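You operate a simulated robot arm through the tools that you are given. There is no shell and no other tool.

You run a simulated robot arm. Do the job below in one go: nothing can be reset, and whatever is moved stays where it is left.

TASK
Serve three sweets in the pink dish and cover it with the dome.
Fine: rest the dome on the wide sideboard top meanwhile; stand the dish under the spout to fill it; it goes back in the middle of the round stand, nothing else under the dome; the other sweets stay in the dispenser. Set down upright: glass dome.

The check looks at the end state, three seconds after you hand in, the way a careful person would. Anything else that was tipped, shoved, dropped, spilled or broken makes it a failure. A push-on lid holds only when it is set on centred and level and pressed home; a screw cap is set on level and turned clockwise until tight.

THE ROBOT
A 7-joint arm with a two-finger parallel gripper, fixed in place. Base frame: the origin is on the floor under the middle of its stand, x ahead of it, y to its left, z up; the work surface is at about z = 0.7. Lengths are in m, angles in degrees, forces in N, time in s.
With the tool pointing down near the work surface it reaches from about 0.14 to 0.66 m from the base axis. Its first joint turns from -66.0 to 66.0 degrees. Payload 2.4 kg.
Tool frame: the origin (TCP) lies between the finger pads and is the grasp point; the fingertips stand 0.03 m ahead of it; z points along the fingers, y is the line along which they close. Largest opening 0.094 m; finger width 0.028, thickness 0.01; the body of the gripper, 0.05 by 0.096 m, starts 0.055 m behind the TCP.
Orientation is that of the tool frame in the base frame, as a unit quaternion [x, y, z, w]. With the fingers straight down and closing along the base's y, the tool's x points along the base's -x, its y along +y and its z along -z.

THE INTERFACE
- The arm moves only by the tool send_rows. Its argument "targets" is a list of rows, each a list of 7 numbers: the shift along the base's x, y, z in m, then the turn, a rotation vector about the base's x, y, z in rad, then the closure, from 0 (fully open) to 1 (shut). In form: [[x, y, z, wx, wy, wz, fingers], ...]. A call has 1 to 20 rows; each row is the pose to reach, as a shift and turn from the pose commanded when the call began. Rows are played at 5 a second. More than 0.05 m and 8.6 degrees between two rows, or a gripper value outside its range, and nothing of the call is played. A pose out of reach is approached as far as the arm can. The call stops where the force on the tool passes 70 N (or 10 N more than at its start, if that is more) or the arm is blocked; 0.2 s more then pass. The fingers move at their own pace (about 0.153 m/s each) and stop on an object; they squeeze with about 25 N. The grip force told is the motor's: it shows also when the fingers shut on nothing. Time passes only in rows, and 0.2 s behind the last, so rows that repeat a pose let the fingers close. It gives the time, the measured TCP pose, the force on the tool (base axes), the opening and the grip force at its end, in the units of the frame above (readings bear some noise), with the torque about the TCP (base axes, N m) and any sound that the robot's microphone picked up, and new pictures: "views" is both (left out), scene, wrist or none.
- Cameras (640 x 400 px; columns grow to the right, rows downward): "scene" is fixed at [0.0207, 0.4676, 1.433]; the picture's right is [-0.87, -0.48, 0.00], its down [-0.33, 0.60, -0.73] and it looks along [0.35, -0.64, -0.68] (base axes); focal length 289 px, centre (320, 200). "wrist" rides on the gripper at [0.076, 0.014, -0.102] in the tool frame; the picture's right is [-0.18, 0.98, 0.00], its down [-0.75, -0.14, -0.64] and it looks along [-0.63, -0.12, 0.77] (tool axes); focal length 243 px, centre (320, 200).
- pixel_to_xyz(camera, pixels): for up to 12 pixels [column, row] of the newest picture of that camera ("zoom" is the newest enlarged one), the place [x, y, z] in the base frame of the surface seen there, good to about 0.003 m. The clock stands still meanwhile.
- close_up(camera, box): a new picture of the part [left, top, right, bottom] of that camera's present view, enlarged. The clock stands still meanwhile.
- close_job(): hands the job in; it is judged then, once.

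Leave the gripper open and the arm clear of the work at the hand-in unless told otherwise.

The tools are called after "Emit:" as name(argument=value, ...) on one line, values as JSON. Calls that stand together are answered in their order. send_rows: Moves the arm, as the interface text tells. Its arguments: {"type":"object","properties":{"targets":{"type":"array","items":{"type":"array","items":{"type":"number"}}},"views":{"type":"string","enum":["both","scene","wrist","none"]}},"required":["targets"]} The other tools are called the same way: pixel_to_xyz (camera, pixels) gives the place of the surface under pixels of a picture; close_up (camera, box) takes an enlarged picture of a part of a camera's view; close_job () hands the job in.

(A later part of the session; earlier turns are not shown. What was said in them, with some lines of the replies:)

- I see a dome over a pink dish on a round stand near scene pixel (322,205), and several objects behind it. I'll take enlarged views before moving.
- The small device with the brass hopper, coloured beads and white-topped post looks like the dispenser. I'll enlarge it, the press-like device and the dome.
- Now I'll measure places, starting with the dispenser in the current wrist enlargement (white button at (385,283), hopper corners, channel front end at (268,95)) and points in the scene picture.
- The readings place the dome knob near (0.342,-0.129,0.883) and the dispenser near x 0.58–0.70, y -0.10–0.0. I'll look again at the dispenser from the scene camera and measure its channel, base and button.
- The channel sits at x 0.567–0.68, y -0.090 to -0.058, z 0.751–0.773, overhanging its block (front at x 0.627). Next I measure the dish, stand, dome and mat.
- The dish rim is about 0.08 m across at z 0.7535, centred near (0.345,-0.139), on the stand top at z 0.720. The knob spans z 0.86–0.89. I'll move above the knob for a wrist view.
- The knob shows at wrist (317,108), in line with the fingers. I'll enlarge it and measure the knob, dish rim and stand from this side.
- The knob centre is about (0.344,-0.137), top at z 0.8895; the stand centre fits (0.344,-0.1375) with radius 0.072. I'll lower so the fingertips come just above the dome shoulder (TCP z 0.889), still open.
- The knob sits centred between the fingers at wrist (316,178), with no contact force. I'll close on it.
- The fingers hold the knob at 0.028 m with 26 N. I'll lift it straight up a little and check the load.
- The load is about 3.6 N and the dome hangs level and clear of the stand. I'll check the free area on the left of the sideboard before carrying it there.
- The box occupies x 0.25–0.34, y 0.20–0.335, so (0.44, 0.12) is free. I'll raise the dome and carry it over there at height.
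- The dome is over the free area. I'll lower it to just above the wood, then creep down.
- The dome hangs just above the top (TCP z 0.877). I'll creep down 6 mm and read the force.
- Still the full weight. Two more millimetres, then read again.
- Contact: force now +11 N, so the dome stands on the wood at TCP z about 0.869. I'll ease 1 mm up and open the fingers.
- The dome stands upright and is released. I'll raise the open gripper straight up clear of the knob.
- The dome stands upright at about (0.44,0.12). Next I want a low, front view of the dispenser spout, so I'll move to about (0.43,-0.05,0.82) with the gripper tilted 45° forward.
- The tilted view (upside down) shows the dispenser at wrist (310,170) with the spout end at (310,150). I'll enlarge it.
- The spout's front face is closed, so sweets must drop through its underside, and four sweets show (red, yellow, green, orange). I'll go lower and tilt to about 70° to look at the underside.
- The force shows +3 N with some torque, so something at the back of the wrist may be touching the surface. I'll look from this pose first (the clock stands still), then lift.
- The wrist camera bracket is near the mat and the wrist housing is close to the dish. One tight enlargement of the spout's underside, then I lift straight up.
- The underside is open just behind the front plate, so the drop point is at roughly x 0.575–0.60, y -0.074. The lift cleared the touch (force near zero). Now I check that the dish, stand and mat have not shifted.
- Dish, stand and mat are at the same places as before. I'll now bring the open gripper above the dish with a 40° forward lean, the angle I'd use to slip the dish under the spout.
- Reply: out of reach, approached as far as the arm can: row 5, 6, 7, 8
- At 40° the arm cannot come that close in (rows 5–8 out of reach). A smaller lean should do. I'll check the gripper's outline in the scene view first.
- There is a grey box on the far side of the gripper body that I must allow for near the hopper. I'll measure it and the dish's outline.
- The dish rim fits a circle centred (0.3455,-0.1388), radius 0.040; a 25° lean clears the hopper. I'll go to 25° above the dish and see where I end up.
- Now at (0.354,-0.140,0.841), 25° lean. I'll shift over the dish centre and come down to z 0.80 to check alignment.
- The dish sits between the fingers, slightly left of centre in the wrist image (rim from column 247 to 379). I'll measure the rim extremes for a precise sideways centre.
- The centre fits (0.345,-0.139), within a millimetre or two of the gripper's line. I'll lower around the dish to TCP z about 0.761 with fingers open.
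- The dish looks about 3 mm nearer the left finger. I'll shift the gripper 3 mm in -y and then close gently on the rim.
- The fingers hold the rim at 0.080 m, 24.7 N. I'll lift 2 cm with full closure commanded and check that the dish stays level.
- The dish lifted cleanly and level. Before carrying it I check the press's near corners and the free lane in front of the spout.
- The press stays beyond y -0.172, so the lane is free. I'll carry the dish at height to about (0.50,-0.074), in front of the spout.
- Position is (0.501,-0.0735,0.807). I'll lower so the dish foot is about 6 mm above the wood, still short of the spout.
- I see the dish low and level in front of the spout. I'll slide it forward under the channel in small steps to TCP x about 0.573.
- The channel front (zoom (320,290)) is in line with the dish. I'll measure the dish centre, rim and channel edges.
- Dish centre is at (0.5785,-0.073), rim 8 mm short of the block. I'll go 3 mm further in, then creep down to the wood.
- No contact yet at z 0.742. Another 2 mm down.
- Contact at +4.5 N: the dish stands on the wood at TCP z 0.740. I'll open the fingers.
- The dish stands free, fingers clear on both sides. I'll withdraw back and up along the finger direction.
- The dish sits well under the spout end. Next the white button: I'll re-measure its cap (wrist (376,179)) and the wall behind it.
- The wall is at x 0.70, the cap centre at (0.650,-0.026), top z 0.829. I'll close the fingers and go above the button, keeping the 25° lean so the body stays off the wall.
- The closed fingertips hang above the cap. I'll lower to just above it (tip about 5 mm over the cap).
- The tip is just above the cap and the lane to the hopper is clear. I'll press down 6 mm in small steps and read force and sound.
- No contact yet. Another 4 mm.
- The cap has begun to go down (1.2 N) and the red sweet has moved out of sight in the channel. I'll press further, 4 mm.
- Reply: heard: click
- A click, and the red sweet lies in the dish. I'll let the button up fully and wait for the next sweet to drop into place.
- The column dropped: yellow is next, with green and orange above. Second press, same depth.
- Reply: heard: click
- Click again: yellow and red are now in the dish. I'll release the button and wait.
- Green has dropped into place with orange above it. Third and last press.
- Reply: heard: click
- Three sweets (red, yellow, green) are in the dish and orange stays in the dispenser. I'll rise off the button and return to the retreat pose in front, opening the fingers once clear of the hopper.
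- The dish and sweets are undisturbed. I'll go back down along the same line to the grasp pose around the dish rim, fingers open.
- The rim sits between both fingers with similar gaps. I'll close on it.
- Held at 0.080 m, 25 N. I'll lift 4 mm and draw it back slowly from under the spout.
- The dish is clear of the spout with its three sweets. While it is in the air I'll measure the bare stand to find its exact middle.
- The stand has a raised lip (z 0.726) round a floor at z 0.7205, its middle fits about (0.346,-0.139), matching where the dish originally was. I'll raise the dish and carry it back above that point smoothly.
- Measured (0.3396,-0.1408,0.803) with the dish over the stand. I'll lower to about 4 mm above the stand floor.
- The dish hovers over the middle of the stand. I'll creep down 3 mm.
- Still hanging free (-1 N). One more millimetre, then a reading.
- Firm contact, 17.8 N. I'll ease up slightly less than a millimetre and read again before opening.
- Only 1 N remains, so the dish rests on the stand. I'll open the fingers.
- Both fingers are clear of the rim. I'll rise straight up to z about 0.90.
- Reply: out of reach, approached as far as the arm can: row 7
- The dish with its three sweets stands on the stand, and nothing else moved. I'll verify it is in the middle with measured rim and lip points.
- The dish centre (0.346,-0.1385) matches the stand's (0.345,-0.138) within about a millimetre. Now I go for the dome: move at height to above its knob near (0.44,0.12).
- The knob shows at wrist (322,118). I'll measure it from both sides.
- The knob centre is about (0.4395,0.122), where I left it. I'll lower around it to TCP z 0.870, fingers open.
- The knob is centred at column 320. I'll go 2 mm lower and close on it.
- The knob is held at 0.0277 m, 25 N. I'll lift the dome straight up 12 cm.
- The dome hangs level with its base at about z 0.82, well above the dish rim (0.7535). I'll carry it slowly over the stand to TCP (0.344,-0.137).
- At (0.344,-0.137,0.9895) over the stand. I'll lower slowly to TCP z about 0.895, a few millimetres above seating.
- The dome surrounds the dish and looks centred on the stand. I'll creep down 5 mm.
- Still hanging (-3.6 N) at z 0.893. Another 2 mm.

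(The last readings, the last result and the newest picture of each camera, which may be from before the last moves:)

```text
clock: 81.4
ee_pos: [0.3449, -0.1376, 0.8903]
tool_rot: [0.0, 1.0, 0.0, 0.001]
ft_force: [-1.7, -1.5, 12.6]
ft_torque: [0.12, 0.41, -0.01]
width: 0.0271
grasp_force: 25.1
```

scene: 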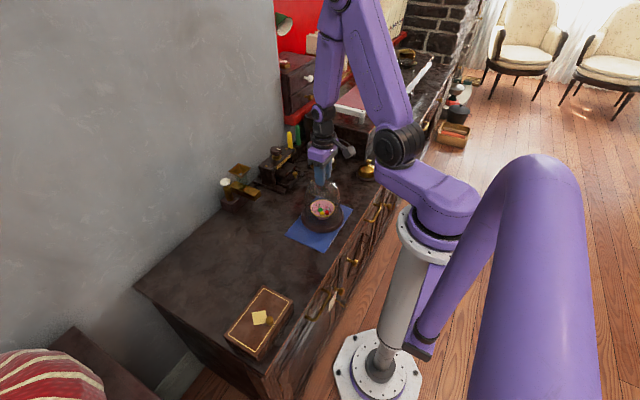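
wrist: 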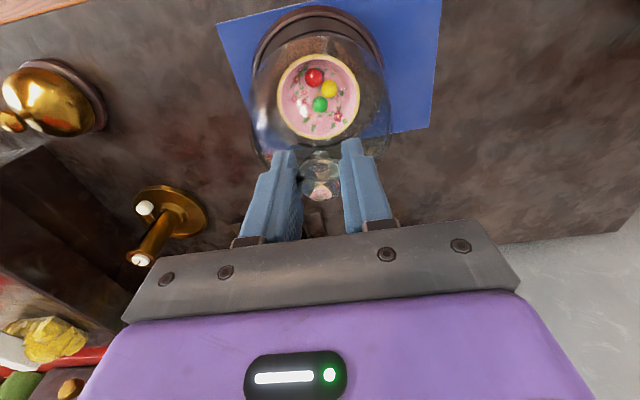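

Contact: +12.6 N at z 0.890, which is 21 mm above the table contact, matching the stand floor (inside the lip). I'll ease up a touch and check.

Emit:
send_rows(targets=[[0, 0, 0.0005, 0, 0, 0, 1], [0, 0, 0.0007, 0, 0, 0, 1]], views="both")

Emit:
close_up(camera="scene", box=[280, 150, 370, 250])

```text
clock: 82.0
ee_pos: [0.3449, -0.1369, 0.8896]
tool_rot: [-0.001, 1.0, 0.0, -0.001]
ft_force: [-0.4, 1.1, -0.2]
ft_torque: [0.24, -0.05, 0.03]
width: 0.0273
grasp_force: 24.8
```

scene: 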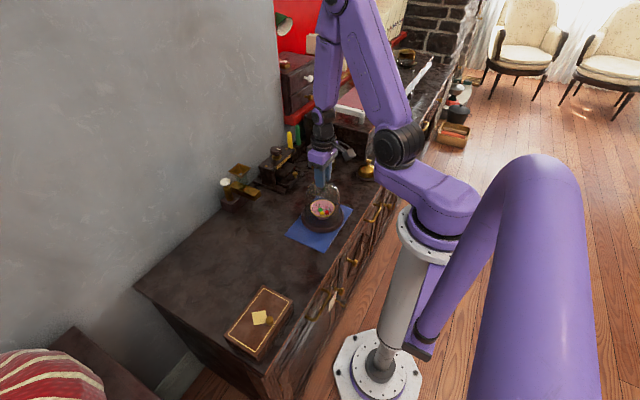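
wrist: 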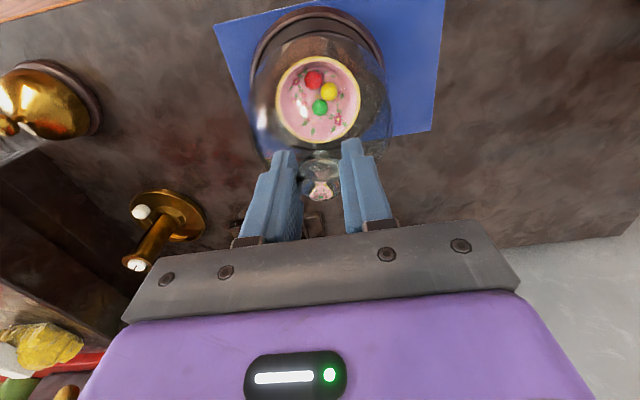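

```text
4.00 times, centred on (325, 200) of scene
```

zoom: 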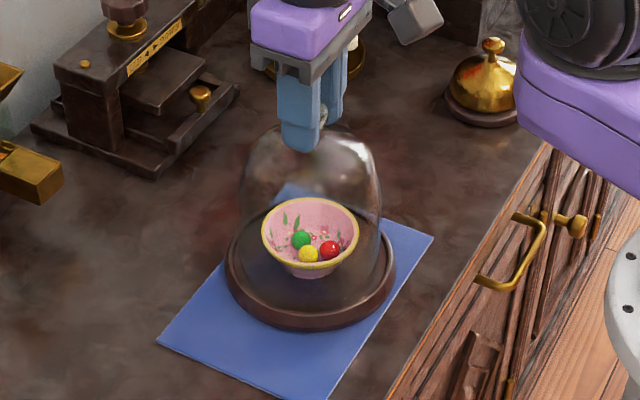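

The force is near zero, so the dome's weight rests on the stand. It looks level and centred. I'll open the fingers.

Emit:
send_rows(targets=[[0, 0, 0, 0, 0, 0, 0.65], [0, 0, 0, 0, 0, 0, 0.45], [0, 0, 0, 0, 0, 0, 0.2], [0, 0, 0, 0, 0, 0, 0], [0, 0, 0, 0, 0, 0, 0]], views="both")

Emit:
close_up(camera="scene", box=[280, 150, 370, 250])

```text
clock: 83.2
ee_pos: [0.3454, -0.138, 0.8906]
tool_rot: [0.001, 1.0, 0.0, 0.001]
ft_force: [0.1, -0.7, 0.2]
ft_torque: [0.01, 0.01, -0.02]
width: 0.094
grasp_force: 0.1
```

scene: 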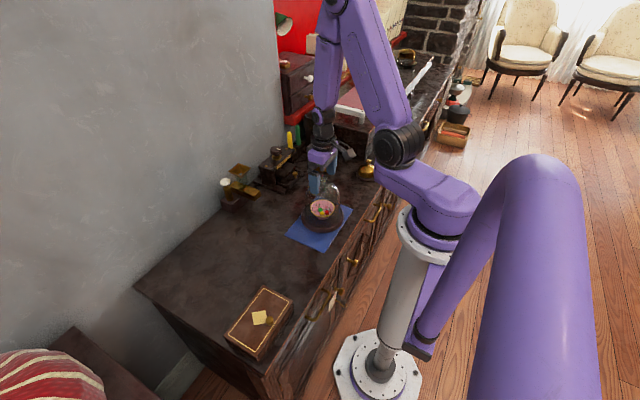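
wrist: 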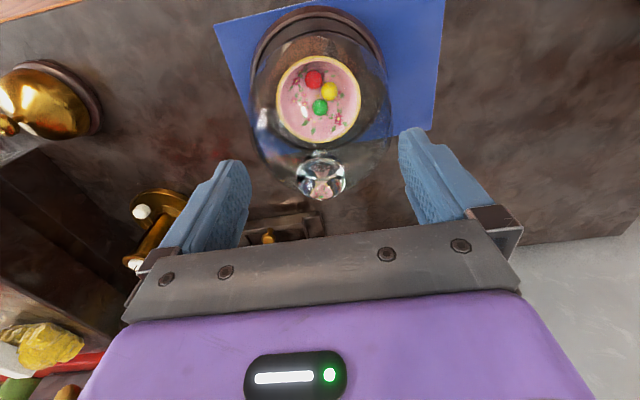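

```text
4.00 times, centred on (325, 200) of scene
```

zoom: 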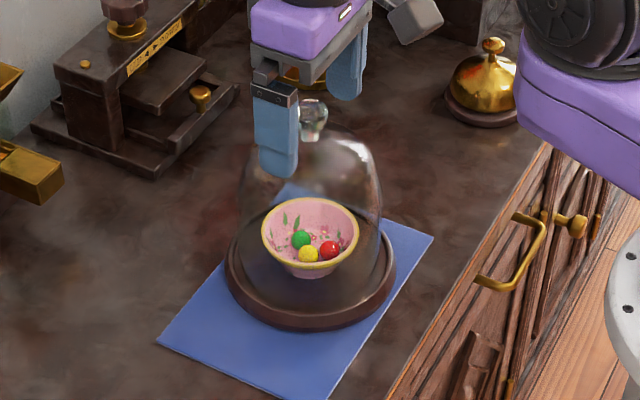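

The fingers are open and free of the knob. I'll rise straight up and away to the starting height.

Emit:
send_rows(targets=[[0, 0, 0.012, 0, 0, 0, 0], [0, 0, 0.03, 0, 0, 0, 0], [0, 0, 0.06, 0, 0, 0, 0], [0, 0, 0.1, 0, 0, 0, 0], [0.02, 0.005, 0.14, 0, 0, 0, 0], [0.045, 0.01, 0.18, 0, 0, 0, 0], [0.07, 0.01, 0.22, 0, 0, 0, 0], [0.078, 0.01, 0.25, 0, 0, 0, 0], [0.078, 0.01, 0.26, 0, 0, 0, 0], [0.078, 0.01, 0.26, 0, 0, 0, 0]], views="both")

Emit:
close_up(camera="scene", box=[280, 165, 370, 250])

Emit:
close_up(camera="scene", box=[210, 120, 400, 250])

Emit:
close_up(camera="wrist", box=[100, 0, 460, 220])

```text
clock: 85.4
ee_pos: [0.4215, -0.1267, 1.1496]
tool_rot: [0.0, 1.0, 0.0, 0.0]
ft_force: [1.8, 0.0, -0.3]
ft_torque: [0.03, -0.01, -0.02]
width: 0.0935
grasp_force: 0.0
```

scene: 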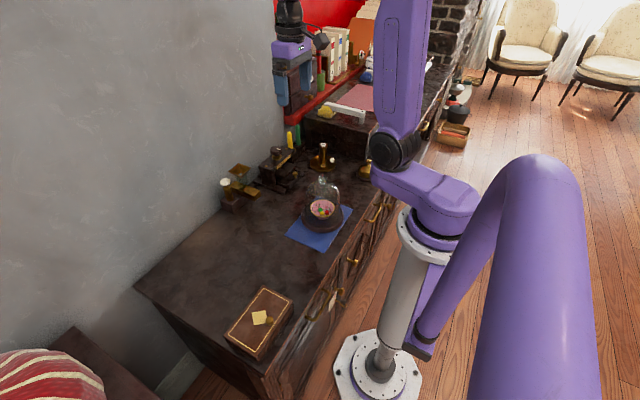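
wrist: 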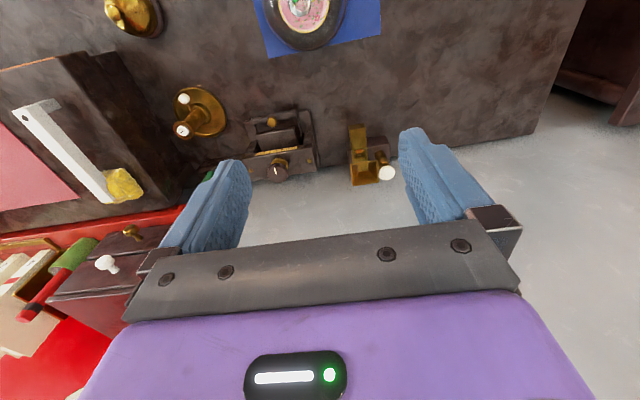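

```text
4.71 times, centred on (325, 208) of scene
```

zoom: 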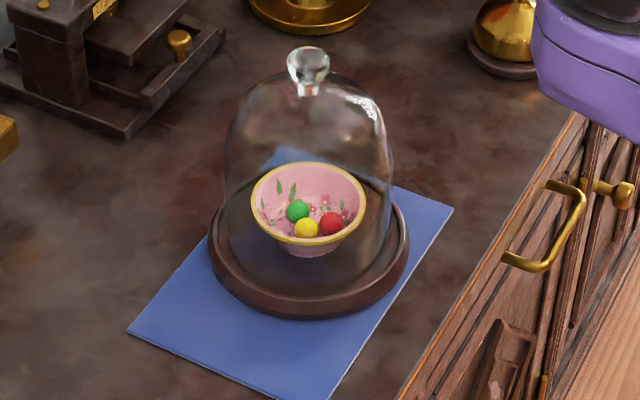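

```text
3.08 times, centred on (305, 185) of scene
```

zoom: 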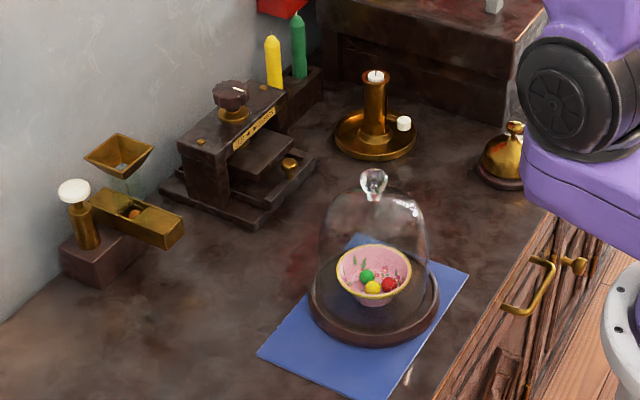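

```text
1.78 times, centred on (280, 110) of wrist
```

zoom: 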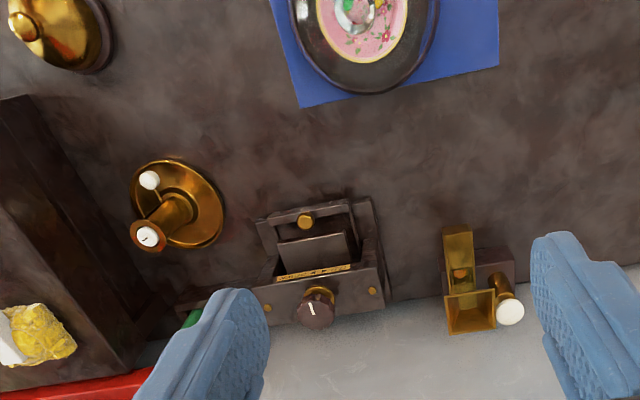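

All looks as before, with three sweets under the dome. As a last check I enlarge the dome base and measure the knob height to be sure it sits level inside the lip.

Emit:
close_up(camera="scene", box=[295, 170, 355, 235])

Emit:
pixel_to_xyz(camera="scene", pixels=[[322, 178], [322, 180], [320, 179], [324, 179], [322, 183], [322, 210]])

Emit:
close_up(camera="wrist", box=[240, 0, 380, 70])

```text
6.15 times, centred on (325, 202) of scene
```

zoom: 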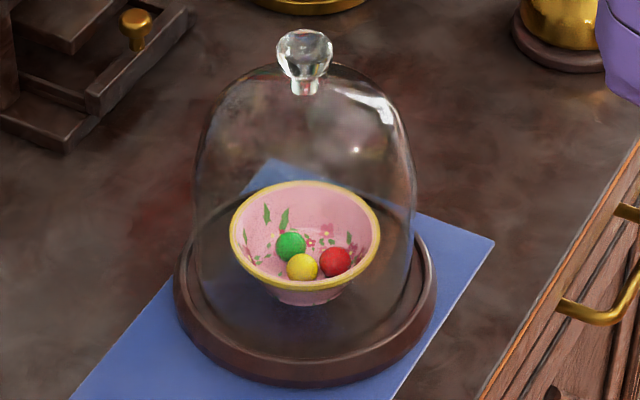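

```text
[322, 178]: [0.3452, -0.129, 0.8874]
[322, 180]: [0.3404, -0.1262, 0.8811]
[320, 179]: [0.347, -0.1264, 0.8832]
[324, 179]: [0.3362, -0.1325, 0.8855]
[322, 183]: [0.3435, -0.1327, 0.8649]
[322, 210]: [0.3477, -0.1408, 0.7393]
```

```text
4.57 times, centred on (310, 35) of wrist
```

zoom: 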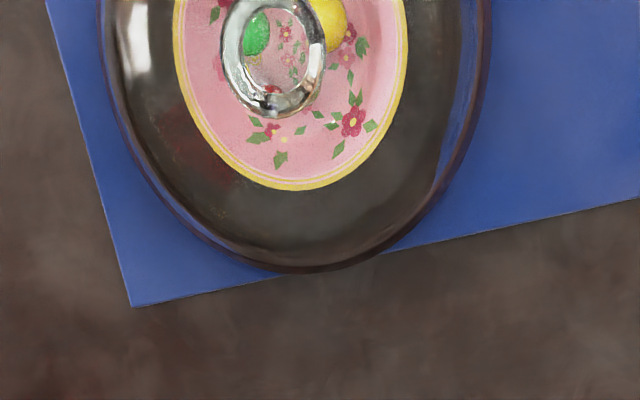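

The dome stands level inside the stand's lip, knob at the same height as at the start (z about 0.887). The dish with red, yellow and green is in the middle, and orange stays in the dispenser. The gripper is open and well clear, so I hand the job in.

Emit:
close_job()

```text
The job is handed in.
```

The pink dish holds three sweets (red, yellow and green). It stands in the middle of the round stand with the glass dome back over it, upright and inside the stand's lip. I've handed the job in, but I don't have the check's result.

- **Dispenser:** the orange sweet is still inside. Three presses gave three clicks and one sweet each, and nothing spilled.
- **Placement:** the dish sits within about a millimetre of the stand's centre. The dome's knob is at about the same height as at the start, so I judged it level.
- **A brief touch:** early on, while I was looking under the spout, the back of the wrist lightly touched the surface (about 3 N). I lifted away and measured the dish, stand and mat, and none had moved.
- **Arm:** the gripper is open and the arm is well clear of the work.
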